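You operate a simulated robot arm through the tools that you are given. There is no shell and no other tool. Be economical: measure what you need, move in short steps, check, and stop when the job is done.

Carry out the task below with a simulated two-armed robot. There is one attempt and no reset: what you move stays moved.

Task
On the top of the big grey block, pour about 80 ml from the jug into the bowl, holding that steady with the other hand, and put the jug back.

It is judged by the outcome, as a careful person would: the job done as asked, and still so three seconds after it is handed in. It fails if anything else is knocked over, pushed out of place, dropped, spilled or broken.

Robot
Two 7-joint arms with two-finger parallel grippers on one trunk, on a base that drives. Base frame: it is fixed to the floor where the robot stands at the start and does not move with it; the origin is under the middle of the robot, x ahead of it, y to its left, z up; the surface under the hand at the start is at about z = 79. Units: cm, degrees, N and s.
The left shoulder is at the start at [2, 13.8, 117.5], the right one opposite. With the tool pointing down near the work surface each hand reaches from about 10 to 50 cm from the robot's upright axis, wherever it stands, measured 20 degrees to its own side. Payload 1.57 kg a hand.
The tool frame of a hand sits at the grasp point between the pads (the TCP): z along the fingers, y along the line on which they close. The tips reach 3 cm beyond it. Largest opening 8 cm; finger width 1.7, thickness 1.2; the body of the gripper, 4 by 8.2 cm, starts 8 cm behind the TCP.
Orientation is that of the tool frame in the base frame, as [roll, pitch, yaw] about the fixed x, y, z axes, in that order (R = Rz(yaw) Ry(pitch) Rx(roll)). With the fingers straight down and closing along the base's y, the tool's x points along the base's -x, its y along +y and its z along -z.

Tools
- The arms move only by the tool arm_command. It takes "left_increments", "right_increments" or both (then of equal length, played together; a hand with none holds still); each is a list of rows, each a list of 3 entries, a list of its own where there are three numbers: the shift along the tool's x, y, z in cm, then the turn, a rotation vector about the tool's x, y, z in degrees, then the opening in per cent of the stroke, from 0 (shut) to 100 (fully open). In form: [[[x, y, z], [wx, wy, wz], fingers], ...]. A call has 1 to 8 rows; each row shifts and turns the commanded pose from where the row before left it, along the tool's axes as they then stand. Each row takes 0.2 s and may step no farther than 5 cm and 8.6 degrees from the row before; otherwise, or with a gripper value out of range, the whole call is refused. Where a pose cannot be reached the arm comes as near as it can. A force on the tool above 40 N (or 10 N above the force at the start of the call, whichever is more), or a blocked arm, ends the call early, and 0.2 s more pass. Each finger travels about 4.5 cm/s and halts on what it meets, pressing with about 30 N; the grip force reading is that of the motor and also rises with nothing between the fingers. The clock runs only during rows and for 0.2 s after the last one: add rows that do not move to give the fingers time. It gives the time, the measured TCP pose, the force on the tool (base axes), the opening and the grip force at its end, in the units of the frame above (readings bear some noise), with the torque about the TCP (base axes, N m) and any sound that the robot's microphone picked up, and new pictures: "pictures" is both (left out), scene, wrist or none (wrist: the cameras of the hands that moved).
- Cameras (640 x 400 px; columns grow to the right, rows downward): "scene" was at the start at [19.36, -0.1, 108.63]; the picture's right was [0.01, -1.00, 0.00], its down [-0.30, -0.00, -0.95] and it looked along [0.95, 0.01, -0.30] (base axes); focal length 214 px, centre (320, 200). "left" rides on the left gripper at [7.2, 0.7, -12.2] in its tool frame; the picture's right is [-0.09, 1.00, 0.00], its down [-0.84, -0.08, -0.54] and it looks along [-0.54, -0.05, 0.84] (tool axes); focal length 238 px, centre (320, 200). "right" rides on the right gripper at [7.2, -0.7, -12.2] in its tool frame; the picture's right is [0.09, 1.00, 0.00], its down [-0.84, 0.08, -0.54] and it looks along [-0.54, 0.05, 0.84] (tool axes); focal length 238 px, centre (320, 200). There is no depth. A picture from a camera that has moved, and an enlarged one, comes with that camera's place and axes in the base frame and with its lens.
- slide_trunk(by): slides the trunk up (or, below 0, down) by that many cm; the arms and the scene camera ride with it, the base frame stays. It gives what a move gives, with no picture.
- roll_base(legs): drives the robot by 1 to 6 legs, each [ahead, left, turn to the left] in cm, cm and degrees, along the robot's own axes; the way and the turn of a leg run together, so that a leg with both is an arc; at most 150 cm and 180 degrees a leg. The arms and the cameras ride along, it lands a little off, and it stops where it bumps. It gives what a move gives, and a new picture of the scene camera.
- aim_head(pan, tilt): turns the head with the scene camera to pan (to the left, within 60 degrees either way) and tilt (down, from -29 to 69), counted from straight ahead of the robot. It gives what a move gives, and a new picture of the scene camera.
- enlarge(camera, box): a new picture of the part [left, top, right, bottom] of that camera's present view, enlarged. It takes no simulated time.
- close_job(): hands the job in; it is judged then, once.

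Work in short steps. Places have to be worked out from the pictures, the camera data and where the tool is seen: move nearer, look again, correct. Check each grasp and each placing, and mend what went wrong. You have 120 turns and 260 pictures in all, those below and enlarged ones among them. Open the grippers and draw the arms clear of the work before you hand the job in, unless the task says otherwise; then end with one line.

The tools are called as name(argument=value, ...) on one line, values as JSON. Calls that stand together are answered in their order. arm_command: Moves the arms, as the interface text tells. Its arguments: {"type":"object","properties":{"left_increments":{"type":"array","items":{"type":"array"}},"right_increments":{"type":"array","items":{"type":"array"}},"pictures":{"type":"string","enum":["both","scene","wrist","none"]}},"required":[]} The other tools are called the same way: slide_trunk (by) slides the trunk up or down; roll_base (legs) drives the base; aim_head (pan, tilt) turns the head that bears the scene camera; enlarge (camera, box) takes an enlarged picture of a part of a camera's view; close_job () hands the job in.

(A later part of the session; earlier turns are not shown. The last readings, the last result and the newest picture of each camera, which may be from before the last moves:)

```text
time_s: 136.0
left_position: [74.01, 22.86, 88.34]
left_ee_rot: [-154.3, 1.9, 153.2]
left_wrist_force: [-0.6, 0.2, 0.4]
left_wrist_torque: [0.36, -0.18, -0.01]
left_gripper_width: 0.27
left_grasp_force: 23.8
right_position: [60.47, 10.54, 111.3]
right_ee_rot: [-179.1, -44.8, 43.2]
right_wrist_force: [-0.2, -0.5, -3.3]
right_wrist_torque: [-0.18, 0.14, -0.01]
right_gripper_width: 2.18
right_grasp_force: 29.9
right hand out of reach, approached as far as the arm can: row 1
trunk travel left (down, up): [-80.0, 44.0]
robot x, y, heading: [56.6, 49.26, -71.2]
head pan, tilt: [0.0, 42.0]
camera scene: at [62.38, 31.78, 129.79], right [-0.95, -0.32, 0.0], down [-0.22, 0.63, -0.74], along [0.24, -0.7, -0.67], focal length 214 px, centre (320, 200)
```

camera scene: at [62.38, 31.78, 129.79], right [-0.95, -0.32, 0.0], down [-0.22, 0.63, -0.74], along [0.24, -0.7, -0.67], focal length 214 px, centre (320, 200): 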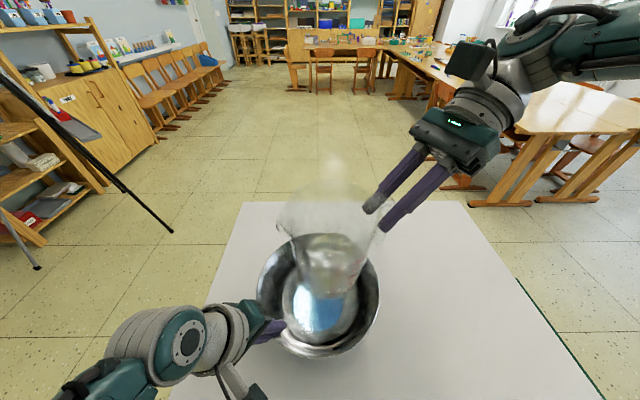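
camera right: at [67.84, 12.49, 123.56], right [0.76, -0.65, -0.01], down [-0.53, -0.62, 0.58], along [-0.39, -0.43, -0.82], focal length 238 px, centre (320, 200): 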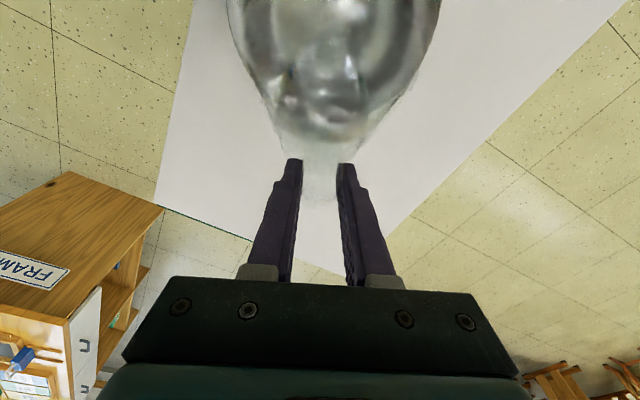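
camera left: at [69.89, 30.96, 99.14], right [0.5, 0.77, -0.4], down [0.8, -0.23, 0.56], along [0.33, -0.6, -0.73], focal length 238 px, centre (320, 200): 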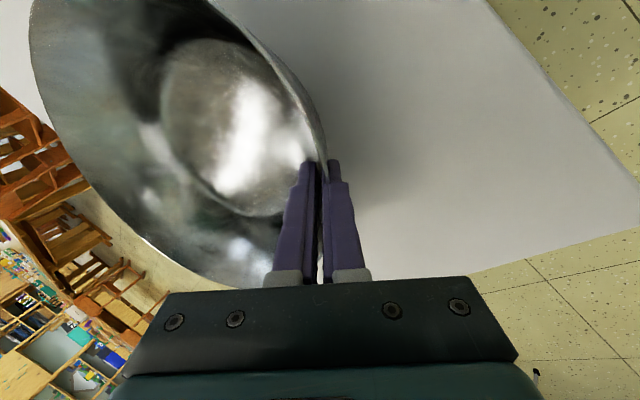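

enlarge(camera="scene", box=[265, 170, 405, 310])

enlarge(camera="scene", box=[295, 225, 375, 305])

```text
2.86 times, centred on (335, 240) of scene
camera zoom: at [62.38, 31.78, 129.79], right [-0.95, -0.32, 0.0], down [-0.22, 0.63, -0.74], along [0.24, -0.7, -0.67], focal length 613 px, centre (277, 86)
```

zoom: 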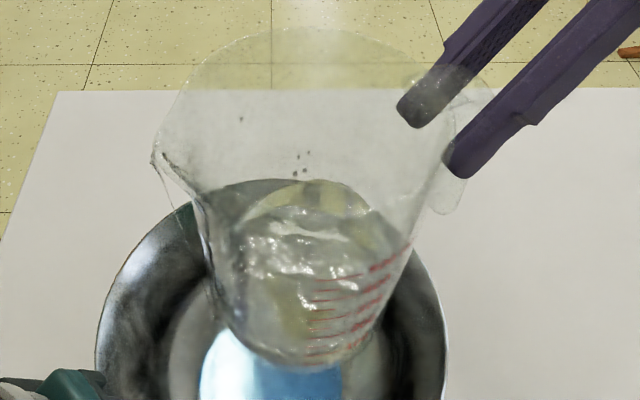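

```text
5.00 times, centred on (335, 265) of scene
camera zoom: at [62.38, 31.78, 129.79], right [-0.95, -0.32, 0.0], down [-0.22, 0.63, -0.74], along [0.24, -0.7, -0.67], focal length 1072 px, centre (245, -125)
```

zoom: 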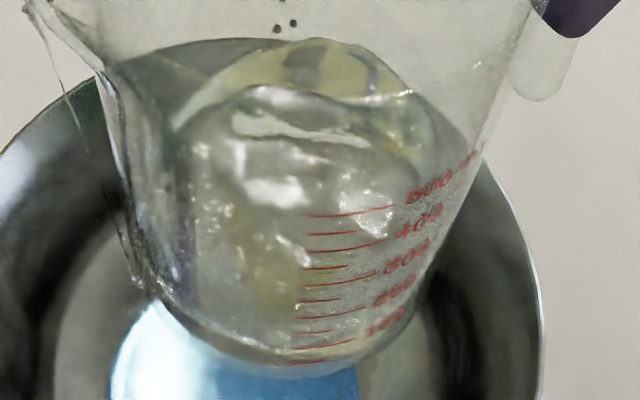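

The water is still sloshing; wait a moment and re-read.

arm_command(right_increments=[[[0, 0, 0], [0, 0, 0], 0], [[0, 0, 0], [0, 0, 0], 0], [[0, 0, 0], [0, 0, 0], 0], [[0, 0, 0], [0, 0, 0], 0], [[0, 0, 0], [0, 0, 0], 0], [[0, 0, 0], [0, 0, 0], 0]], pictures="none")

enlarge(camera="scene", box=[295, 225, 375, 305])

```text
time_s: 137.4
left_position: [74.13, 22.68, 88.36]
left_ee_rot: [-154.5, 1.9, 153.3]
left_wrist_force: [0.3, -0.4, 0.1]
left_wrist_torque: [0.34, -0.15, 0.0]
left_gripper_width: 0.27
left_grasp_force: 24.2
right_position: [60.54, 10.45, 111.33]
right_ee_rot: [-179.0, -44.8, 43.2]
right_wrist_force: [-0.4, 0.2, -2.5]
right_wrist_torque: [-0.14, 0.16, -0.02]
right_gripper_width: 2.18
right_grasp_force: 30.1
trunk travel left (down, up): [-80.0, 44.0]
robot x, y, heading: [56.19, 49.8, -71.5]
head pan, tilt: [0.0, 42.0]
```

```text
5.00 times, centred on (335, 265) of scene
camera zoom: at [62.38, 31.78, 129.79], right [-0.95, -0.32, 0.0], down [-0.22, 0.63, -0.74], along [0.24, -0.7, -0.67], focal length 1072 px, centre (245, -125)
```

zoom: 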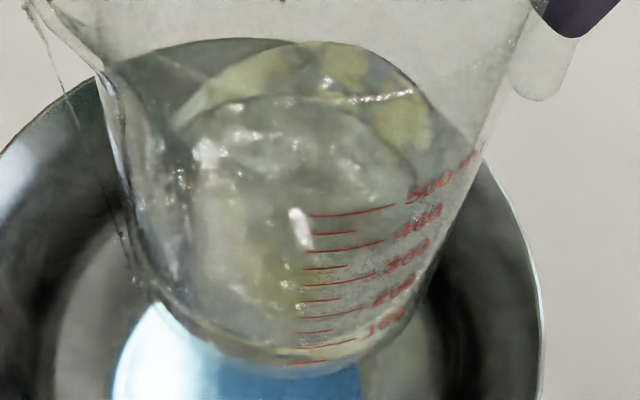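

The angle is too steep to read. Raise the jug 16 cm straight up, and level the head for a better reading.

arm_command(right_increments=[[[1, 0, -1], [0, 0, 0], 0], [[2, 0, -2], [0, 0, 0], 0], [[2, 0, -2], [0, 0, 0], 0], [[2, 0, -2], [0, 0, 0], 0], [[2, 0, -2], [0, 0, 0], 0], [[1.5, 0, -1.5], [0, 0, 0], 0], [[0.8, 0, -0.8], [0, 0, 0], 0], [[0, 0, 0], [0, 0, 0], 0]], pictures="none")

aim_head(pan=0, tilt=18)

```text
time_s: 139.2
left_position: [74.15, 22.72, 88.42]
left_ee_rot: [-154.5, 1.9, 153.3]
left_wrist_force: [0.5, 0.4, 0.7]
left_wrist_torque: [0.32, -0.19, 0.01]
left_gripper_width: 0.28
left_grasp_force: 24.2
right_position: [60.65, 10.43, 127.33]
right_ee_rot: [-179.1, -44.8, 43.3]
right_wrist_force: [-0.1, -0.1, -2.2]
right_wrist_torque: [-0.16, 0.16, 0.02]
right_gripper_width: 2.2
right_grasp_force: 30.1
trunk travel left (down, up): [-80.0, 44.0]
robot x, y, heading: [56.27, 49.11, -71.4]
head pan, tilt: [0.0, 42.0]
```

```text
time_s: 140.1
left_position: [74.06, 22.85, 88.37]
left_ee_rot: [-154.5, 1.9, 153.2]
left_wrist_force: [0.3, 0.1, -0.2]
left_wrist_torque: [0.35, -0.14, 0.01]
left_gripper_width: 0.23
left_grasp_force: 23.9
right_position: [60.59, 10.28, 127.24]
right_ee_rot: [-179.1, -44.8, 43.2]
right_wrist_force: [-0.1, -0.3, -3.2]
right_wrist_torque: [-0.11, 0.18, -0.01]
right_gripper_width: 2.21
right_grasp_force: 30.3
trunk travel left (down, up): [-80.0, 44.0]
robot x, y, heading: [56.06, 49.43, -71.1]
head pan, tilt: [0.0, 18.0]
camera scene: at [62.7, 30.86, 133.54], right [-0.95, -0.32, 0.0], down [-0.1, 0.29, -0.95], along [0.31, -0.9, -0.31], focal length 214 px, centre (320, 200)
```

scene: 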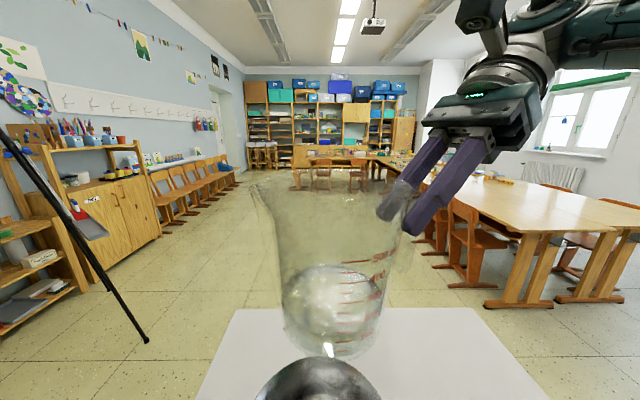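

enlarge(camera="scene", box=[270, 240, 400, 365])

```text
3.20 times, centred on (335, 302) of scene
camera zoom: at [62.7, 30.86, 133.54], right [-0.95, -0.32, 0.0], down [-0.1, 0.29, -0.95], along [0.31, -0.9, -0.31], focal length 686 px, centre (272, -128)
```

zoom: 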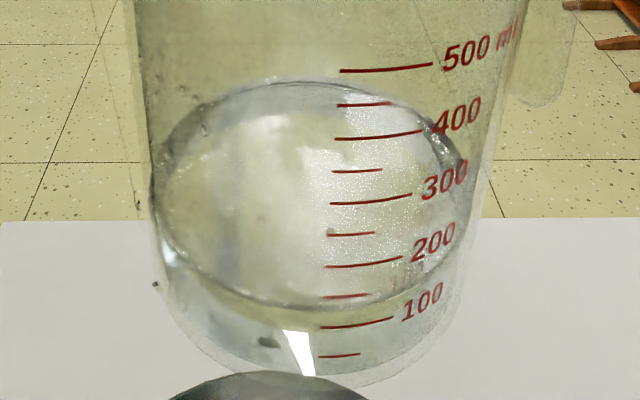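

The jug reads ≈134 ml, so about 34 ml has been poured; ≈46 ml more is needed. Lower again and tilt back to pre-pour.

arm_command(right_increments=[[[-1, 0, 1], [0, 0, 0], 0], [[-2, 0, 2], [0, 0, 0], 0], [[-2.2, 0, 2.2], [0, 0, 0], 0], [[-2.2, 0, 2.2], [0, 0, 0], 0], [[-2.2, 0, 2.2], [0, 0, 0], 0], [[-1.7, 0, 1.7], [0, 0, 0], 0], [[0, 0, 0], [0, -5, 0], 0], [[0, 0, 0], [0, -7, 0], 0]], pictures="none")

arm_command(right_increments=[[[0, 0, 0], [0, -8, 0], 0], [[0, 0, 0], [0, -8, 0], 0], [[0, 0, 0], [0, -8, 0], 0], [[0, 0, 0], [0, -8, 0], 0], [[-0.7, 1.3, 0.5], [0, -3, 0], 0], [[-0.7, 1.3, 0.5], [0, 0, 0], 0], [[-0.7, 1.2, 0.4], [0, 0, 0], 0]], pictures="none")

aim_head(pan=0, tilt=42)

```text
time_s: 141.9
left_position: [74.07, 22.83, 88.35]
left_ee_rot: [-154.4, 1.9, 153.3]
left_wrist_force: [-0.2, 0.0, 0.1]
left_wrist_torque: [0.33, -0.16, -0.02]
left_gripper_width: 0.28
left_grasp_force: 23.8
right_position: [60.42, 10.53, 111.33]
right_ee_rot: [-179.2, -32.9, 43.5]
right_wrist_force: [0.4, 1.0, -2.1]
right_wrist_torque: [-0.12, 0.1, -0.02]
right_gripper_width: 2.22
right_grasp_force: 29.7
trunk travel left (down, up): [-80.0, 44.0]
robot x, y, heading: [56.17, 49.55, -71.3]
head pan, tilt: [0.0, 18.0]
```

```text
time_s: 143.5
left_position: [74.1, 22.7, 88.42]
left_ee_rot: [-154.3, 1.9, 153.3]
left_wrist_force: [0.1, -0.4, -0.5]
left_wrist_torque: [0.36, -0.18, 0.01]
left_gripper_width: 0.27
left_grasp_force: 24.0
right_position: [61.48, 6.32, 109.77]
right_ee_rot: [-179.5, 2.2, 43.9]
right_wrist_force: [-0.6, -0.4, -3.9]
right_wrist_torque: [-0.02, 0.06, 0.03]
right_gripper_width: 2.19
right_grasp_force: 30.2
trunk travel left (down, up): [-80.0, 44.0]
robot x, y, heading: [56.49, 49.46, -71.2]
head pan, tilt: [0.0, 18.0]
```

```text
time_s: 144.4
left_position: [74.11, 22.86, 88.31]
left_ee_rot: [-154.5, 1.8, 153.3]
left_wrist_force: [-0.4, 0.5, -0.5]
left_wrist_torque: [0.28, -0.18, -0.01]
left_gripper_width: 0.29
left_grasp_force: 23.8
right_position: [61.46, 6.2, 109.82]
right_ee_rot: [-179.5, 2.0, 43.9]
right_wrist_force: [-0.5, -0.1, -3.2]
right_wrist_torque: [-0.03, 0.07, 0.0]
right_gripper_width: 2.19
right_grasp_force: 30.2
trunk travel left (down, up): [-80.0, 44.0]
robot x, y, heading: [56.34, 49.14, -71.4]
head pan, tilt: [0.0, 42.0]
camera scene: at [62.39, 31.78, 129.8], right [-0.95, -0.32, 0.0], down [-0.22, 0.63, -0.74], along [0.24, -0.7, -0.67], focal length 214 px, centre (320, 200)
```

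scene: 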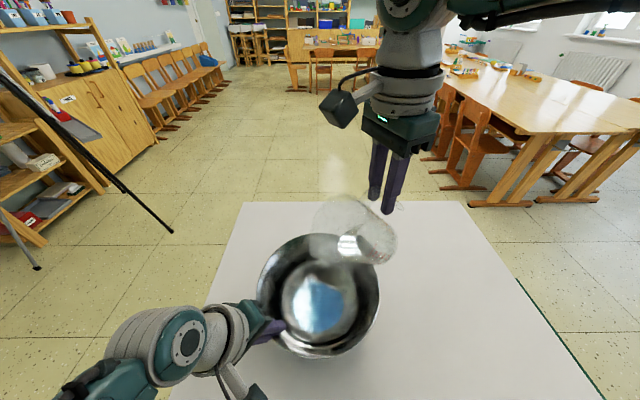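

Block top is clean. Tilt back to pitch ≈23, then 1° steps.

arm_command(right_increments=[[[0, 0, 0], [0, -6, 0], 0], [[0, 0, 0], [0, -6, 0], 0], [[0, 0, 0], [0, -5, 0], 0], [[0, 0, 0], [0, -4, 0], 0], [[0, 0, 0], [0, -1, 0], 0], [[0, 0, 0], [0, -1, 0], 0], [[0, 0, 0], [0, -1, 0], 0], [[0, 0, 0], [0, 0, 0], 0]], pictures="none")

arm_command(right_increments=[[[0, 0, 0], [0, -1, 0], 0], [[0, 0, 0], [0, 0, 0], 0], [[0, 0, 0], [0, -1, 0], 0], [[0, 0, 0], [0, 0, 0], 0], [[0, 0, 0], [0, 0, 0], 0]], pictures="none")

enlarge(camera="scene", box=[240, 180, 400, 360])

```text
time_s: 146.2
left_position: [74.12, 22.86, 88.39]
left_ee_rot: [-154.4, 1.9, 153.3]
left_wrist_force: [-0.4, 0.2, -0.4]
left_wrist_torque: [0.37, -0.15, 0.01]
left_gripper_width: 0.27
left_grasp_force: 23.7
right_position: [61.46, 6.4, 109.88]
right_ee_rot: [-179.4, 26.1, 44.0]
right_wrist_force: [0.7, 0.4, -2.9]
right_wrist_torque: [0.04, -0.04, -0.02]
right_gripper_width: 2.19
right_grasp_force: 29.8
trunk travel left (down, up): [-80.0, 44.0]
robot x, y, heading: [56.32, 49.51, -71.2]
head pan, tilt: [0.0, 42.0]
```

```text
time_s: 147.4
left_position: [74.0, 22.71, 88.36]
left_ee_rot: [-154.3, 1.9, 153.3]
left_wrist_force: [-0.1, -0.2, 0.3]
left_wrist_torque: [0.38, -0.21, 0.01]
left_gripper_width: 0.31
left_grasp_force: 23.7
right_position: [61.56, 6.24, 109.8]
right_ee_rot: [-179.2, 28.2, 44.2]
right_wrist_force: [-0.5, 0.5, -2.4]
right_wrist_torque: [0.02, -0.06, 0.01]
right_gripper_width: 2.19
right_grasp_force: 30.1
trunk travel left (down, up): [-80.0, 44.0]
robot x, y, heading: [56.9, 49.38, -71.2]
head pan, tilt: [0.0, 42.0]
```

```text
2.22 times, centred on (320, 270) of scene
camera zoom: at [62.39, 31.78, 129.79], right [-0.95, -0.32, 0.0], down [-0.22, 0.63, -0.74], along [0.24, -0.7, -0.67], focal length 477 px, centre (320, 44)
```

zoom: 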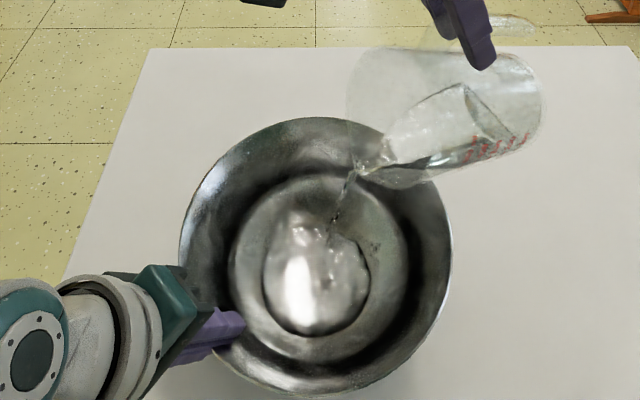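

Steady stream. Let it flow ~1 s, add 1°, and let it settle.

arm_command(right_increments=[[[0, 0, 0], [0, 0, 0], 0], [[0, 0, 0], [0, 0, 0], 0], [[0, 0, 0], [0, 0, 0], 0], [[0, 0, 0], [0, -1, 0], 0], [[0, 0, 0], [0, 0, 0], 0], [[0, 0, 0], [0, 0, 0], 0], [[0, 0, 0], [0, 0, 0], 0], [[0, 0, 0], [0, 0, 0], 0]], pictures="none")

enlarge(camera="scene", box=[240, 180, 400, 360])

```text
time_s: 149.2
left_position: [74.11, 22.77, 88.33]
left_ee_rot: [-154.3, 1.8, 153.3]
left_wrist_force: [0.7, -0.1, 0.2]
left_wrist_torque: [0.38, -0.2, -0.02]
left_gripper_width: 0.26
left_grasp_force: 24.1
right_position: [61.49, 6.45, 109.93]
right_ee_rot: [-179.3, 29.1, 44.2]
right_wrist_force: [-0.6, 0.0, -2.3]
right_wrist_torque: [0.07, -0.04, 0.02]
right_gripper_width: 2.21
right_grasp_force: 29.9
trunk travel left (down, up): [-80.0, 44.0]
robot x, y, heading: [56.37, 49.42, -71.0]
head pan, tilt: [0.0, 42.0]
```

```text
2.22 times, centred on (320, 270) of scene
camera zoom: at [62.39, 31.78, 129.79], right [-0.95, -0.32, 0.0], down [-0.22, 0.63, -0.74], along [0.24, -0.7, -0.67], focal length 477 px, centre (320, 44)
```

zoom: 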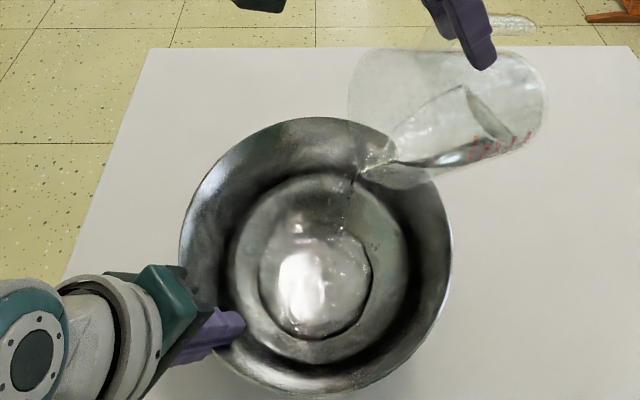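

Flow slackening; upright the jug and raise it to read again.

arm_command(right_increments=[[[0, 0, 0], [0, 6, 0], 0], [[0, 0, 0], [0, 8.4, 0], 0], [[0, 0, 0], [0, 8.4, 0], 0], [[0, 0, 0], [0, 8.4, 0], 0], [[0, 0, 0], [0, 8.4, 0], 0], [[0, 0, 0], [0, 8.4, 0], 0], [[0, 0, 0], [0, 8.4, 0], 0], [[0, 0, 0], [0, 8.4, 0], 0]], pictures="none")

arm_command(right_increments=[[[0, 0, 0], [0, 8.4, 0], 0], [[1, 0, -1], [0, 0.8, 0], 0], [[2, 0, -2], [0, 0, 0], 0], [[2.2, 0, -2.2], [0, 0, 0], 0], [[2.2, 0, -2.2], [0, 0, 0], 0], [[2.2, 0, -2.2], [0, 0, 0], 0], [[1.7, 0, -1.7], [0, 0, 0], 0], [[0, 0, 0], [0, 0, 0], 0]], pictures="none")

aim_head(pan=0, tilt=18)

enlarge(camera="scene", box=[270, 240, 400, 365])

```text
time_s: 151.0
left_position: [73.99, 22.78, 88.45]
left_ee_rot: [-154.4, 1.8, 153.4]
left_wrist_force: [-1.2, -0.5, -0.2]
left_wrist_torque: [0.43, -0.2, -0.02]
left_gripper_width: 0.26
left_grasp_force: 23.4
right_position: [60.95, 8.36, 110.39]
right_ee_rot: [-179.3, -35.8, 43.4]
right_wrist_force: [-0.5, -0.8, -2.6]
right_wrist_torque: [-0.12, 0.07, 0.0]
right_gripper_width: 2.17
right_grasp_force: 29.9
right hand out of reach, approached as far as the arm can: row 7, 8
trunk travel left (down, up): [-80.0, 44.0]
robot x, y, heading: [56.23, 49.22, -71.1]
head pan, tilt: [0.0, 42.0]
```

```text
time_s: 152.8
left_position: [73.98, 22.87, 88.29]
left_ee_rot: [-154.4, 1.9, 153.3]
left_wrist_force: [0.0, -0.3, 0.3]
left_wrist_torque: [0.37, -0.2, 0.0]
left_gripper_width: 0.29
left_grasp_force: 24.1
right_position: [60.7, 9.78, 126.91]
right_ee_rot: [-179.1, -44.8, 43.2]
right_wrist_force: [1.0, 0.5, -2.7]
right_wrist_torque: [-0.14, 0.11, 0.01]
right_gripper_width: 2.2
right_grasp_force: 30.3
right hand out of reach, approached as far as the arm can: row 1
trunk travel left (down, up): [-80.0, 44.0]
robot x, y, heading: [56.69, 49.33, -71.2]
head pan, tilt: [0.0, 42.0]
```

```text
time_s: 153.6
left_position: [74.12, 22.89, 88.45]
left_ee_rot: [-154.3, 1.8, 153.2]
left_wrist_force: [-0.2, -0.7, 0.3]
left_wrist_torque: [0.4, -0.16, -0.02]
left_gripper_width: 0.27
left_grasp_force: 24.1
right_position: [60.83, 9.69, 126.73]
right_ee_rot: [-179.1, -44.8, 43.2]
right_wrist_force: [-0.3, 0.5, -2.8]
right_wrist_torque: [-0.14, 0.15, 0.01]
right_gripper_width: 2.19
right_grasp_force: 29.8
trunk travel left (down, up): [-80.0, 44.0]
robot x, y, heading: [56.38, 49.48, -70.9]
head pan, tilt: [0.0, 18.0]
camera scene: at [62.7, 30.86, 133.54], right [-0.95, -0.32, 0.0], down [-0.1, 0.29, -0.95], along [0.31, -0.9, -0.31], focal length 214 px, centre (320, 200)
```

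scene: 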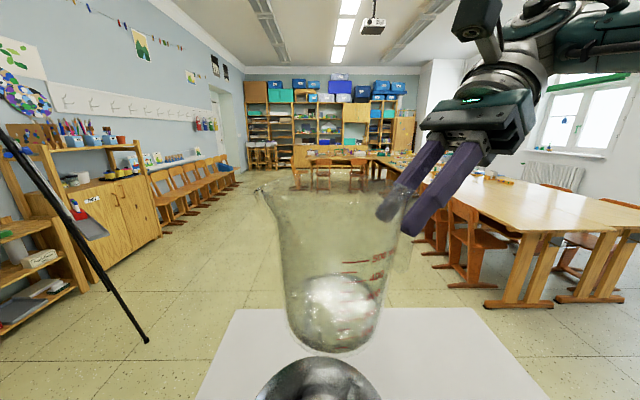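

```text
3.20 times, centred on (335, 302) of scene
camera zoom: at [62.7, 30.86, 133.54], right [-0.95, -0.32, 0.0], down [-0.1, 0.29, -0.95], along [0.31, -0.9, -0.31], focal length 686 px, centre (272, -128)
```

zoom: 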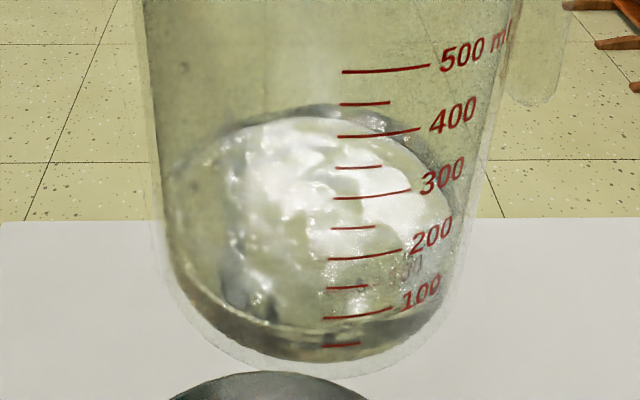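

Looks near 85 ml, but still sloshing. Wait and re-read.

arm_command(right_increments=[[[0, 0, 0], [0, 0, 0], 0], [[0, 0, 0], [0, 0, 0], 0], [[0, 0, 0], [0, 0, 0], 0], [[0, 0, 0], [0, 0, 0], 0], [[0, 0, 0], [0, 0, 0], 0], [[0, 0, 0], [0, 0, 0], 0], [[0, 0, 0], [0, 0, 0], 0], [[0, 0, 0], [0, 0, 0], 0]], pictures="none")

enlarge(camera="scene", box=[290, 280, 380, 360])

```text
time_s: 155.4
left_position: [74.04, 22.73, 88.36]
left_ee_rot: [-154.4, 1.8, 153.3]
left_wrist_force: [-0.1, 0.3, -0.3]
left_wrist_torque: [0.37, -0.21, -0.01]
left_gripper_width: 0.25
left_grasp_force: 23.9
right_position: [60.68, 9.57, 126.79]
right_ee_rot: [-179.2, -44.8, 43.3]
right_wrist_force: [0.0, 0.4, -1.7]
right_wrist_torque: [-0.14, 0.13, -0.01]
right_gripper_width: 2.16
right_grasp_force: 30.4
trunk travel left (down, up): [-80.0, 44.0]
robot x, y, heading: [56.26, 49.08, -71.0]
head pan, tilt: [0.0, 18.0]
```

```text
5.00 times, centred on (335, 320) of scene
camera zoom: at [62.7, 30.86, 133.55], right [-0.95, -0.32, 0.0], down [-0.1, 0.29, -0.95], along [0.31, -0.9, -0.31], focal length 1072 px, centre (245, -400)
```

zoom: 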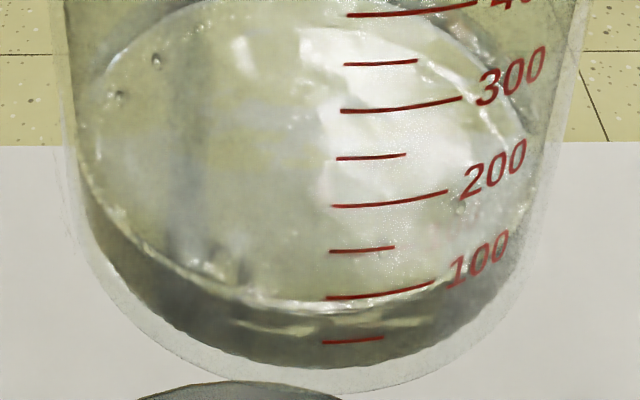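

Level now ≈85–91 ml against 165 at start, and the weight reading dropped ≈0.77 N: about 80 ml poured. Now set the bowl flat: the torque shows it hanging slightly, so rotate the left hand back in small steps.

arm_command(left_increments=[[[0, 0, 0], [-0.7, 0, 0], 0], [[0, 0, 0], [-0.7, 0, 0], 0], [[0, 0, 0], [0, 0, 0], 0]], pictures="none")

aim_head(pan=0, tilt=45)

```text
time_s: 156.2
left_position: [74.01, 22.65, 88.43]
left_ee_rot: [-155.6, 1.8, 153.3]
left_wrist_force: [-1.7, 0.2, 3.9]
left_wrist_torque: [-0.03, 0.42, -0.09]
left_gripper_width: 0.27
left_grasp_force: 23.8
right_position: [60.76, 9.67, 126.91]
right_ee_rot: [-179.0, -44.8, 43.2]
right_wrist_force: [0.2, 0.6, -1.1]
right_wrist_torque: [-0.13, 0.16, 0.0]
right_gripper_width: 2.19
right_grasp_force: 30.1
trunk travel left (down, up): [-80.0, 44.0]
robot x, y, heading: [56.71, 49.61, -71.3]
head pan, tilt: [0.0, 18.0]
```

```text
time_s: 157.2
left_position: [74.06, 22.9, 88.43]
left_ee_rot: [-155.6, 2.0, 153.3]
left_wrist_force: [-1.5, 0.5, 10.8]
left_wrist_torque: [-0.3, 0.62, -0.19]
left_gripper_width: 0.25
left_grasp_force: 24.1
right_position: [60.72, 9.63, 126.89]
right_ee_rot: [-179.1, -44.8, 43.2]
right_wrist_force: [0.3, -1.2, -1.4]
right_wrist_torque: [-0.14, 0.13, 0.0]
right_gripper_width: 2.18
right_grasp_force: 29.8
trunk travel left (down, up): [-80.0, 44.0]
robot x, y, heading: [56.73, 49.44, -71.4]
head pan, tilt: [0.0, 45.0]
camera scene: at [62.31, 31.96, 129.38], right [-0.95, -0.32, 0.0], down [-0.23, 0.67, -0.71], along [0.23, -0.67, -0.71], focal length 214 px, centre (320, 200)
```

scene: 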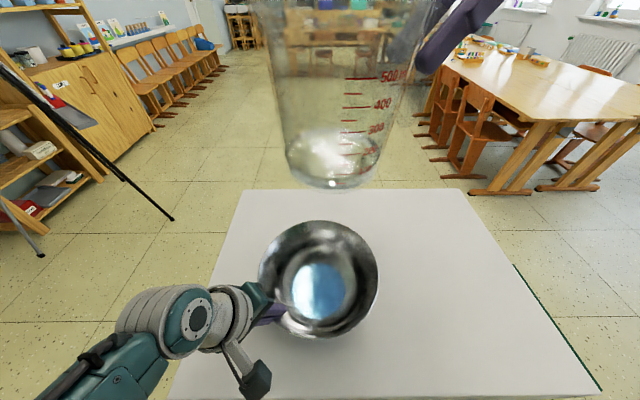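

The bowl is pressed flat now. Ease half a degree, then open slowly and retract along the approach.

arm_command(left_increments=[[[0, 0, 0], [0.5, 0, 0], 0], [[0, 0, 0], [0, 0, 0], 8], [[0, 0, 0], [0, 0, 0], 16], [[0, 0, 0], [0, 0, 0], 30], [[0, 0, 0], [0, 0, 0], 45], [[0, 0, 0], [0, 0, 0], 50], [[0, 0, -1.5], [0, 0, 0], 50], [[0, 0, -2.5], [0, 0, 0], 50]], pictures="none")

arm_command(left_increments=[[[0, 0, -3.5], [0, 0, 0], 50], [[0, 0, -4], [0, 0, 0], 50], [[0, 0, -4], [0, 0, 0], 50], [[0, 0, -4], [0, 0, 0], 50], [[0, 0, -4], [0, 0, 0], 50]], pictures="scene")

```text
time_s: 158.9
left_position: [74.58, 24.33, 92.23]
left_ee_rot: [-155.2, 1.9, 153.3]
left_wrist_force: [0.7, 0.1, 0.6]
left_wrist_torque: [0.04, 0.01, 0.0]
left_gripper_width: 4.02
left_grasp_force: 0.1
right_position: [60.64, 9.67, 126.95]
right_ee_rot: [-179.0, -44.8, 43.2]
right_wrist_force: [-0.3, -0.3, -1.9]
right_wrist_torque: [-0.1, 0.12, 0.01]
right_gripper_width: 2.16
right_grasp_force: 30.1
trunk travel left (down, up): [-80.0, 44.0]
robot x, y, heading: [56.14, 49.6, -71.2]
head pan, tilt: [0.0, 45.0]
```

```text
time_s: 160.2
left_position: [77.85, 31.87, 109.72]
left_ee_rot: [-155.3, 1.9, 153.2]
left_wrist_force: [-0.2, 0.6, 0.2]
left_wrist_torque: [0.05, 0.01, -0.03]
left_gripper_width: 4.0
left_grasp_force: 0.0
right_position: [60.75, 9.75, 126.94]
right_ee_rot: [-179.2, -44.8, 43.2]
right_wrist_force: [-0.6, -0.5, -1.6]
right_wrist_torque: [-0.13, 0.15, 0.01]
right_gripper_width: 2.19
right_grasp_force: 30.2
trunk travel left (down, up): [-80.0, 44.0]
robot x, y, heading: [56.33, 49.39, -71.2]
head pan, tilt: [0.0, 45.0]
camera scene: at [62.32, 31.98, 129.36], right [-0.95, -0.32, 0.0], down [-0.23, 0.67, -0.71], along [0.23, -0.67, -0.71], focal length 214 px, centre (320, 200)
```

scene: 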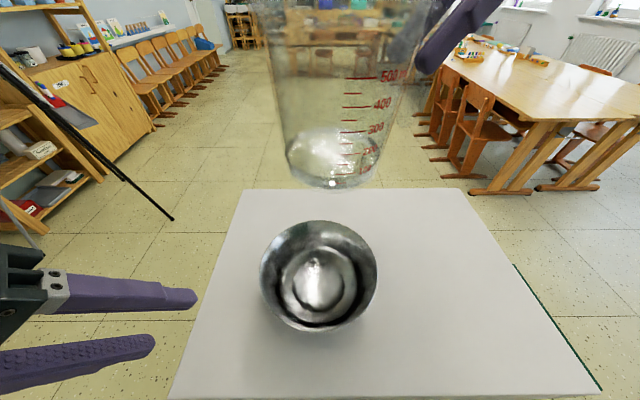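

Bowl stands level with the water inside, block top dry. Drive back the way I came: back off, left, turn round.

roll_base(legs=[[-28, 0, 0], [0, 68, 0], [0, 0, -90], [0, 0, -92]])

```text
time_s: 173.2
left_position: [91.75, 115.17, 109.74]
left_ee_rot: [-155.3, 1.9, -28.0]
left_wrist_force: [0.3, -0.1, -0.9]
left_wrist_torque: [0.04, -0.03, -0.03]
left_gripper_width: 4.01
left_grasp_force: 0.1
right_position: [109.29, 137.08, 126.9]
right_ee_rot: [-179.1, -44.8, -138.0]
right_wrist_force: [0.4, 0.2, -2.1]
right_wrist_torque: [0.14, -0.12, 0.0]
right_gripper_width: 2.18
right_grasp_force: 30.1
trunk travel left (down, up): [-80.0, 44.0]
robot x, y, heading: [112.53, 97.59, 107.3]
head pan, tilt: [0.0, 45.0]
camera scene: at [107.3, 114.39, 129.37], right [0.95, 0.3, 0.0], down [0.21, -0.67, -0.71], along [-0.21, 0.67, -0.71], focal length 214 px, centre (320, 200)
```

scene: 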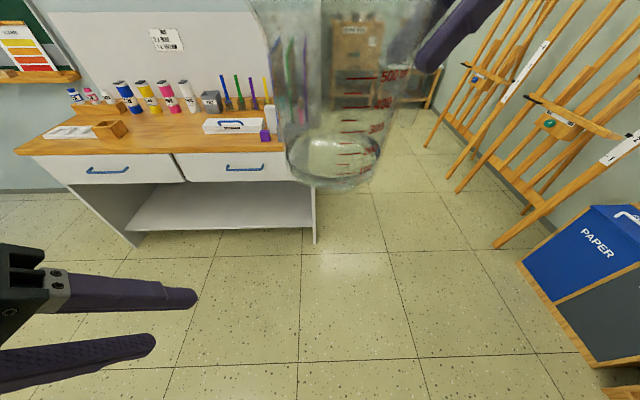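

Now reverse along the far end and come back to the right side, stopping 40 cm off.

roll_base(legs=[[-110, 0, 0], [-55, 0, 0], [0, 75, -1]])

```text
time_s: 185.2
left_position: [71.08, -65.21, 109.74]
left_ee_rot: [-155.2, 1.9, -28.2]
left_wrist_force: [0.7, -0.3, 0.1]
left_wrist_torque: [-0.02, 0.0, -0.01]
left_gripper_width: 3.98
left_grasp_force: 0.1
right_position: [88.91, -43.52, 126.96]
right_ee_rot: [-179.1, -44.8, -138.3]
right_wrist_force: [0.0, -0.1, -2.8]
right_wrist_torque: [0.12, -0.15, 0.0]
right_gripper_width: 2.2
right_grasp_force: 29.5
trunk travel left (down, up): [-80.0, 44.0]
robot x, y, heading: [92.2, -83.29, 107.7]
head pan, tilt: [0.0, 45.0]
camera scene: at [86.78, -66.03, 129.37], right [0.95, 0.3, 0.0], down [0.21, -0.68, -0.71], along [-0.21, 0.68, -0.71], focal length 214 px, centre (320, 200)
```

scene: 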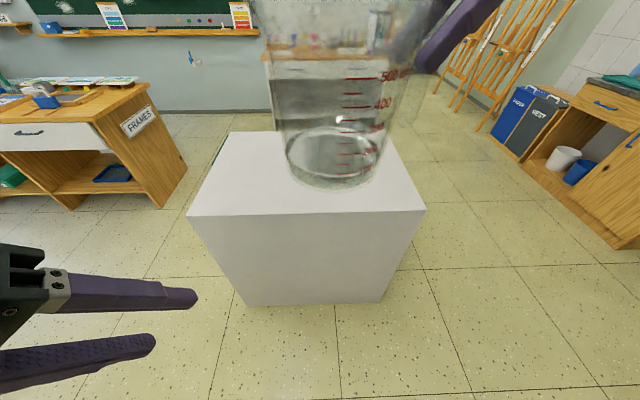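

Drive in to the former grasping position.

roll_base(legs=[[42, 1.2, -1.7]])

arm_command(right_increments=[[[0, 0, 0], [-3, 0, 3], 0], [[0, 0, 0], [-5.5, 0, 5.5], 0], [[0, 0, 0], [-5.5, 0, 5.5], 0], [[0, 0, 0], [-5.5, 0, 5.5], 0], [[0, 0, 0], [-5.5, 0, 5.5], 0], [[0, 0, 0], [-2.5, 0, 2.5], 0], [[0, 0, 0], [0, 0, 0], 0]], pictures="scene")

```text
time_s: 187.8
left_position: [58.67, -24.42, 109.81]
left_ee_rot: [-155.4, 1.9, -30.0]
left_wrist_force: [-0.3, -0.6, 0.4]
left_wrist_torque: [0.02, -0.01, 0.0]
left_gripper_width: 4.0
left_grasp_force: 0.1
right_position: [77.03, -3.11, 126.87]
right_ee_rot: [-179.1, -44.8, -140.0]
right_wrist_force: [-0.1, -0.4, -2.7]
right_wrist_torque: [0.07, -0.15, 0.01]
right_gripper_width: 2.19
right_grasp_force: 29.7
trunk travel left (down, up): [-80.0, 44.0]
robot x, y, heading: [79.16, -42.76, 105.3]
head pan, tilt: [0.0, 45.0]
camera scene: at [74.21, -25.62, 129.36], right [0.96, 0.27, 0.0], down [0.19, -0.68, -0.71], along [-0.19, 0.68, -0.71], focal length 214 px, centre (320, 200)
```

scene: 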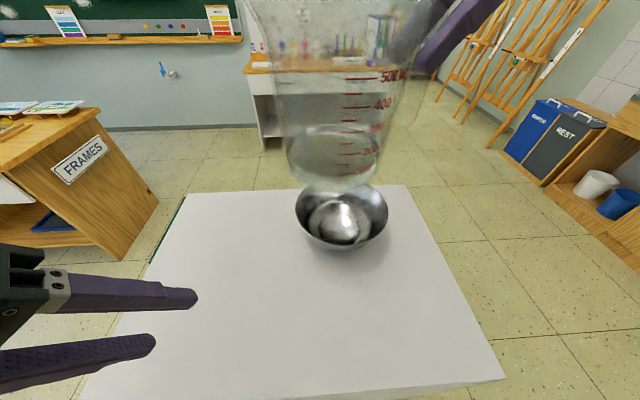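

```text
time_s: 189.4
left_position: [58.65, -24.32, 109.74]
left_ee_rot: [-155.4, 1.8, -29.9]
left_wrist_force: [0.6, 0.4, 0.0]
left_wrist_torque: [0.03, 0.0, 0.0]
left_gripper_width: 3.99
left_grasp_force: 0.1
right_position: [77.06, -3.15, 126.9]
right_ee_rot: [-179.4, -44.5, -178.9]
right_wrist_force: [0.8, -0.8, -2.1]
right_wrist_torque: [-0.04, -0.21, -0.02]
right_gripper_width: 2.19
right_grasp_force: 29.3
trunk travel left (down, up): [-80.0, 44.0]
robot x, y, heading: [78.96, -42.96, 105.3]
head pan, tilt: [0.0, 45.0]
camera scene: at [74.21, -25.62, 129.36], right [0.96, 0.27, 0.0], down [0.19, -0.68, -0.71], along [-0.19, 0.68, -0.71], focal length 214 px, centre (320, 200)
```

scene: 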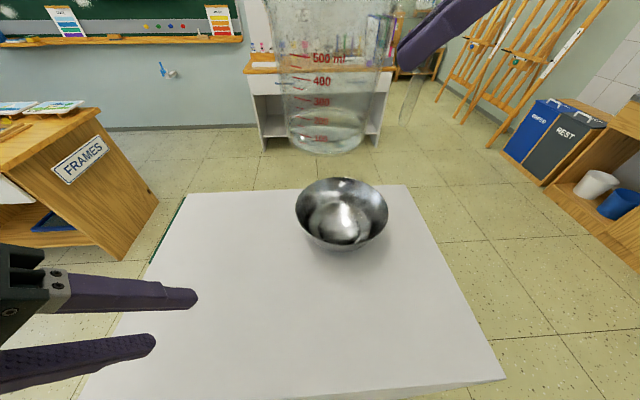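

A chance for a better reading of the level here.

enlarge(camera="scene", box=[275, 90, 375, 160])

```text
5.71 times, centred on (325, 125) of scene
camera zoom: at [74.21, -25.62, 129.36], right [0.96, 0.27, 0.0], down [0.19, -0.68, -0.71], along [-0.19, 0.68, -0.71], focal length 1226 px, centre (291, 629)
```

zoom: 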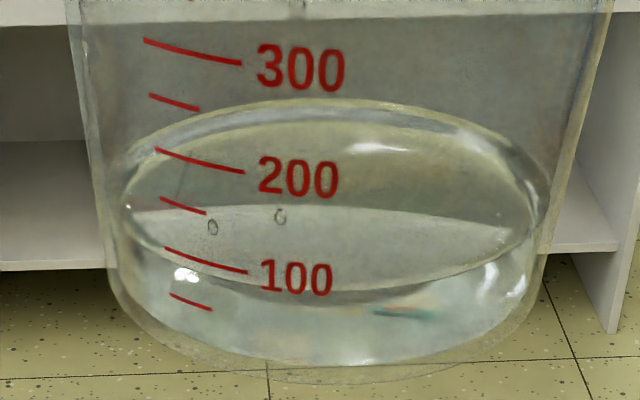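

Reading ≈86 ml left: ~80 ml poured. Now carry the jug back above its spot, moving the left hand out of the way.

arm_command(left_increments=[[[0, 0.9, 0], [0, 0, 0], 50], [[0, 0.9, 0], [0, 0, 0], 50], [[0, 0.9, 0], [0, 0, 0], 50], [[0, 0.9, 0], [0, 0, 0], 50], [[0, 0.9, 0], [0, 0, 0], 50], [[0, 0.9, 0], [0, 0, 0], 50], [[0, 0, 0], [0, 0, 0], 50], [[0, 0, 0], [0, 0, 0], 50]], right_increments=[[[1, -0.6, 1], [0, 0, 0], 0], [[2.4, -1.4, 2.4], [-0.4, 0, 0.4], 0], [[2.6, -1.5, 2.6], [-0.4, 0, 0.4], 0], [[2.6, -1.5, 2.6], [0, 0.5, 0], 0], [[2.6, -1.5, 2.6], [0, 0, 0], 0], [[2.4, -1.4, 2.4], [0, 0, 0], 0], [[1.6, -0.9, 1.6], [0, 0, 0], 0], [[0, 0, 0], [0, 0, 0], 0]], pictures="none")

slide_trunk(by=-18)

aim_head(pan=15, tilt=35)

```text
time_s: 191.2
left_position: [56.17, -28.51, 107.4]
left_ee_rot: [-155.3, 1.8, -29.9]
left_wrist_force: [0.0, -0.5, 0.0]
left_wrist_torque: [-0.04, -0.03, -0.01]
left_gripper_width: 4.01
left_grasp_force: 0.1
right_position: [55.68, -12.51, 126.83]
right_ee_rot: [-179.4, -44.9, -179.9]
right_wrist_force: [-0.1, 1.0, -1.6]
right_wrist_torque: [0.01, -0.2, 0.04]
right_gripper_width: 2.19
right_grasp_force: 29.7
trunk travel left (down, up): [-80.0, 44.0]
robot x, y, heading: [79.01, -42.89, 105.5]
head pan, tilt: [0.0, 45.0]
```

```text
time_s: 193.2
left_position: [56.11, -28.57, 89.46]
left_ee_rot: [-155.3, 2.0, -29.9]
left_wrist_force: [-0.4, 0.3, -0.2]
left_wrist_torque: [-0.01, -0.01, 0.0]
left_gripper_width: 4.02
left_grasp_force: 0.1
right_position: [55.75, -12.48, 108.86]
right_ee_rot: [-179.6, -44.9, -179.8]
right_wrist_force: [0.5, -0.8, -2.3]
right_wrist_torque: [-0.02, -0.23, 0.01]
right_gripper_width: 2.17
right_grasp_force: 29.8
trunk travel left (down, up): [-62.0, 62.0]
robot x, y, heading: [79.04, -42.91, 105.6]
head pan, tilt: [0.0, 45.0]
```

```text
time_s: 194.0
left_position: [56.14, -28.59, 89.46]
left_ee_rot: [-155.3, 1.9, -30.0]
left_wrist_force: [-0.6, 1.3, -0.7]
left_wrist_torque: [0.0, 0.01, 0.03]
left_gripper_width: 3.99
left_grasp_force: 0.1
right_position: [55.7, -12.39, 108.82]
right_ee_rot: [-179.5, -44.8, -179.8]
right_wrist_force: [-0.6, -0.5, -3.0]
right_wrist_torque: [-0.02, -0.18, -0.02]
right_gripper_width: 2.19
right_grasp_force: 29.8
trunk travel left (down, up): [-62.0, 62.0]
robot x, y, heading: [79.44, -42.83, 105.4]
head pan, tilt: [15.0, 35.0]
camera scene: at [71.93, -25.87, 112.84], right [0.86, 0.51, 0.0], down [0.29, -0.49, -0.82], along [-0.42, 0.71, -0.57], focal length 214 px, centre (320, 200)
```

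scene: 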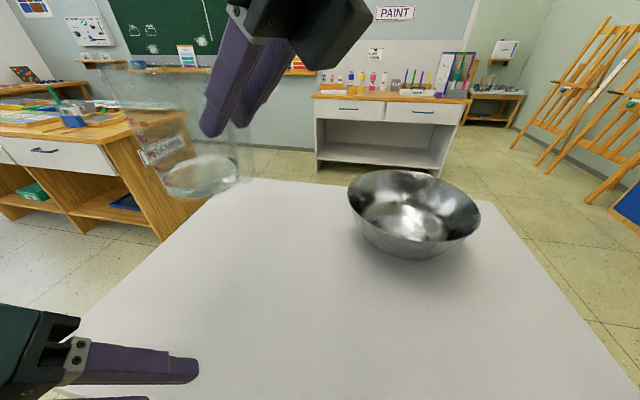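

Directly above its spot. Lower to 1.5 cm above the block.

arm_command(right_increments=[[[-1, 0.1, 1.1], [0, 0, 0], 0], [[-2.2, 0.1, 2.3], [0, 0, 0], 0], [[-2.4, 0.1, 2.4], [0, 0, 0], 0], [[-2.4, 0.1, 2.4], [0, 0, 0], 0], [[-2.2, 0, 2.2], [0, 0, 0], 0], [[-1.5, 0, 1.5], [0, 0, 0], 0], [[-0.6, 0, 0.6], [0, 0, 0], 0], [[0, 0, 0], [0, 0, 0], 0]], pictures="scene")

enlarge(camera="scene", box=[60, 100, 290, 300])

```text
time_s: 195.8
left_position: [56.32, -28.62, 89.39]
left_ee_rot: [-155.3, 1.9, -30.1]
left_wrist_force: [0.0, 0.6, -0.3]
left_wrist_torque: [0.04, 0.0, -0.01]
left_gripper_width: 4.0
left_grasp_force: 0.0
right_position: [55.55, -12.15, 91.2]
right_ee_rot: [-179.5, -44.9, -179.9]
right_wrist_force: [0.7, 0.1, -1.3]
right_wrist_torque: [0.01, -0.17, 0.0]
right_gripper_width: 2.22
right_grasp_force: 29.6
trunk travel left (down, up): [-62.0, 62.0]
robot x, y, heading: [78.84, -42.98, 105.5]
head pan, tilt: [15.0, 35.0]
camera scene: at [71.92, -25.87, 112.85], right [0.86, 0.51, 0.0], down [0.29, -0.49, -0.82], along [-0.42, 0.71, -0.57], focal length 214 px, centre (320, 200)
```

scene: 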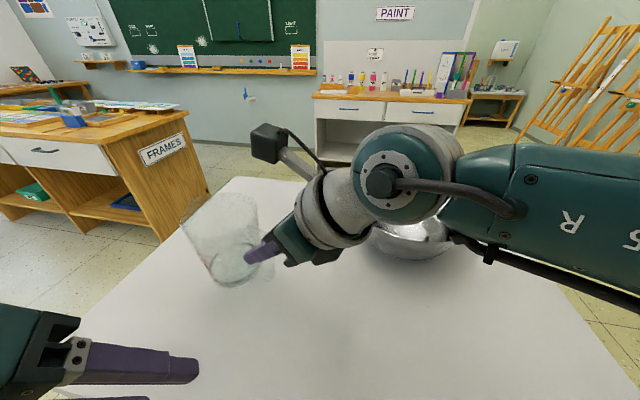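

```text
2.00 times, centred on (175, 200) of scene
camera zoom: at [71.92, -25.87, 112.85], right [0.86, 0.51, 0.0], down [0.29, -0.49, -0.82], along [-0.42, 0.71, -0.57], focal length 429 px, centre (610, 200)
```

zoom: 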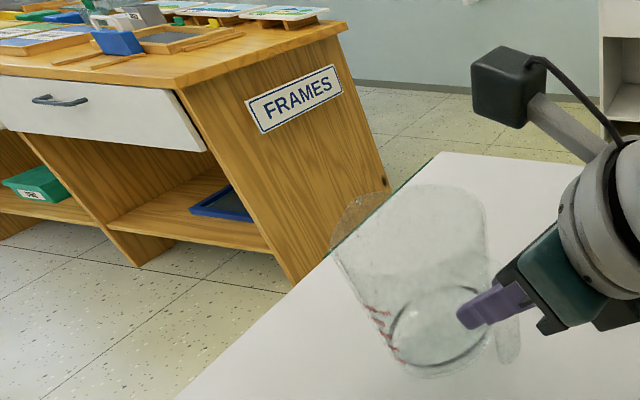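

Lower gently, watching for contact.

arm_command(right_increments=[[[-0.35, 0, 0.35], [0, 0, 0], 0], [[-0.35, 0, 0.35], [0, 0, 0], 0], [[-0.28, 0, 0.28], [0, 0, 0], 0], [[0, 0, 0], [0, 0, 0], 0]], pictures="none")

```text
time_s: 196.8
left_position: [56.13, -28.62, 89.46]
left_ee_rot: [-155.4, 1.9, -30.1]
left_wrist_force: [0.3, -0.3, -0.5]
left_wrist_torque: [0.01, -0.02, -0.03]
left_gripper_width: 3.99
left_grasp_force: 0.1
right_position: [55.55, -12.24, 89.89]
right_ee_rot: [-179.5, -44.8, -179.8]
right_wrist_force: [0.1, 0.6, -2.6]
right_wrist_torque: [0.02, -0.21, 0.04]
right_gripper_width: 2.2
right_grasp_force: 29.5
trunk travel left (down, up): [-62.0, 62.0]
robot x, y, heading: [79.16, -42.79, 105.8]
head pan, tilt: [15.0, 35.0]
```

arm_command(right_increments=[[[-0.14, 0.05, 0.14], [0, 0, 0], 0], [[-0.14, 0.05, 0.14], [0, 0, 0], 0], [[0, 0, 0], [0, 0, 0], 0]], pictures="none")

enlarge(camera="scene", box=[150, 170, 290, 310])

```text
time_s: 197.6
left_position: [56.24, -28.5, 89.42]
left_ee_rot: [-155.3, 1.9, -30.0]
left_wrist_force: [1.5, -0.2, 0.4]
left_wrist_torque: [-0.02, 0.01, 0.01]
left_gripper_width: 3.99
left_grasp_force: 0.0
right_position: [55.58, -11.95, 89.5]
right_ee_rot: [-179.5, -44.9, -179.9]
right_wrist_force: [-0.2, 0.6, -2.6]
right_wrist_torque: [0.0, -0.16, 0.05]
right_gripper_width: 2.19
right_grasp_force: 29.6
trunk travel left (down, up): [-62.0, 62.0]
robot x, y, heading: [78.85, -43.1, 105.5]
head pan, tilt: [15.0, 35.0]
```

```text
2.86 times, centred on (220, 240) of scene
camera zoom: at [71.92, -25.87, 112.85], right [0.86, 0.51, 0.0], down [0.29, -0.49, -0.82], along [-0.42, 0.71, -0.57], focal length 613 px, centre (606, 86)
```

zoom: 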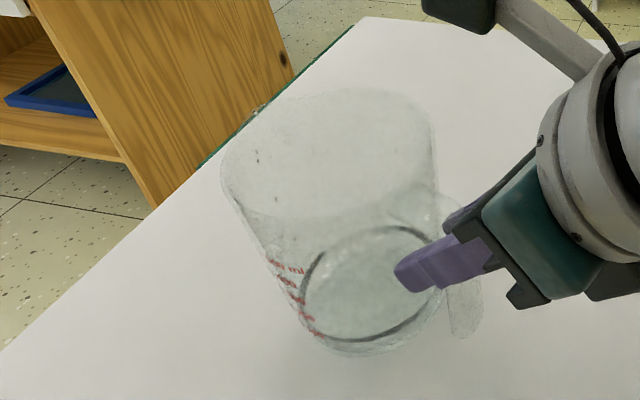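

Still carrying weight; continue down in small steps.

arm_command(right_increments=[[[-0.14, 0, 0.14], [0, 0, 0], 0], [[-0.14, 0, 0.14], [0, 0, 0], 0], [[0, 0, 0], [0, 0, 0], 0]], pictures="none")

```text
time_s: 198.4
left_position: [56.2, -28.5, 89.42]
left_ee_rot: [-155.3, 1.9, -29.9]
left_wrist_force: [-0.8, -0.3, 0.4]
left_wrist_torque: [0.01, 0.0, -0.01]
left_gripper_width: 4.02
left_grasp_force: 0.0
right_position: [55.47, -12.08, 89.17]
right_ee_rot: [-179.4, -44.9, -179.8]
right_wrist_force: [-0.6, -0.5, -2.0]
right_wrist_torque: [-0.03, -0.18, -0.03]
right_gripper_width: 2.19
right_grasp_force: 30.1
trunk travel left (down, up): [-62.0, 62.0]
robot x, y, heading: [78.96, -42.7, 105.5]
head pan, tilt: [15.0, 35.0]
```

arm_command(right_increments=[[[-0.14, 0, 0.14], [0, 0, 0], 0], [[-0.14, 0, 0.14], [0, 0, 0], 0], [[0, 0, 0], [0, 0, 0], 0]], pictures="none")

```text
time_s: 199.2
left_position: [56.18, -28.47, 89.46]
left_ee_rot: [-155.2, 1.8, -30.0]
left_wrist_force: [1.0, -0.6, 0.4]
left_wrist_torque: [-0.01, -0.01, 0.0]
left_gripper_width: 3.99
left_grasp_force: 0.0
right_position: [55.53, -12.06, 89.11]
right_ee_rot: [-179.6, -45.3, -179.8]
right_wrist_force: [9.1, -3.2, 23.8]
right_wrist_torque: [-0.19, 0.19, 0.11]
right_gripper_width: 2.18
right_grasp_force: 30.5
trunk travel left (down, up): [-62.0, 62.0]
robot x, y, heading: [78.94, -42.84, 105.5]
head pan, tilt: [15.0, 35.0]
```

Firm contact. Ease up 0.15 cm, then open the fingers.

arm_command(right_increments=[[[0.12, 0, -0.12], [0, 0, 0], 0], [[0, 0, 0], [0, 0, 0], 0], [[0, 0, 0], [0, 0, 0], 30], [[0, 0, 0], [0, 0, 0], 40], [[0, 0, 0], [0, 0, 0], 60], [[0, 0, 0], [0, 0, 0], 90], [[0, 0, 0], [0, 0, 0], 100], [[0, 0, 0], [0, 0, 0], 100]], pictures="both")

```text
time_s: 201.0
left_position: [56.14, -28.51, 89.48]
left_ee_rot: [-155.4, 2.0, -30.0]
left_wrist_force: [0.4, -0.5, 0.3]
left_wrist_torque: [0.01, -0.03, 0.0]
left_gripper_width: 4.0
left_grasp_force: 0.0
right_position: [55.61, -12.1, 89.1]
right_ee_rot: [-179.5, -45.0, -179.8]
right_wrist_force: [-0.6, 0.8, -0.4]
right_wrist_torque: [-0.03, -0.01, 0.01]
right_gripper_width: 7.98
right_grasp_force: 0.1
trunk travel left (down, up): [-62.0, 62.0]
robot x, y, heading: [78.97, -43.03, 105.7]
head pan, tilt: [15.0, 35.0]
camera scene: at [71.91, -25.86, 112.85], right [0.86, 0.51, 0.0], down [0.29, -0.49, -0.82], along [-0.42, 0.71, -0.57], focal length 214 px, centre (320, 200)
camera right: at [59.28, -12.59, 102.69], right [-0.08, 1.0, 0.06], down [0.97, 0.09, -0.21], along [-0.21, 0.04, -0.98], focal length 238 px, centre (320, 200)
```

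scene: 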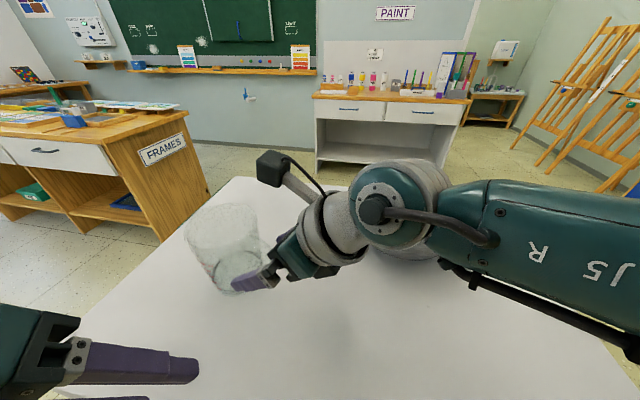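
right: 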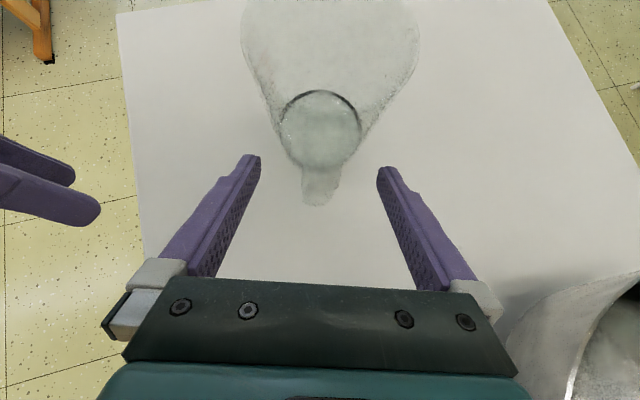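

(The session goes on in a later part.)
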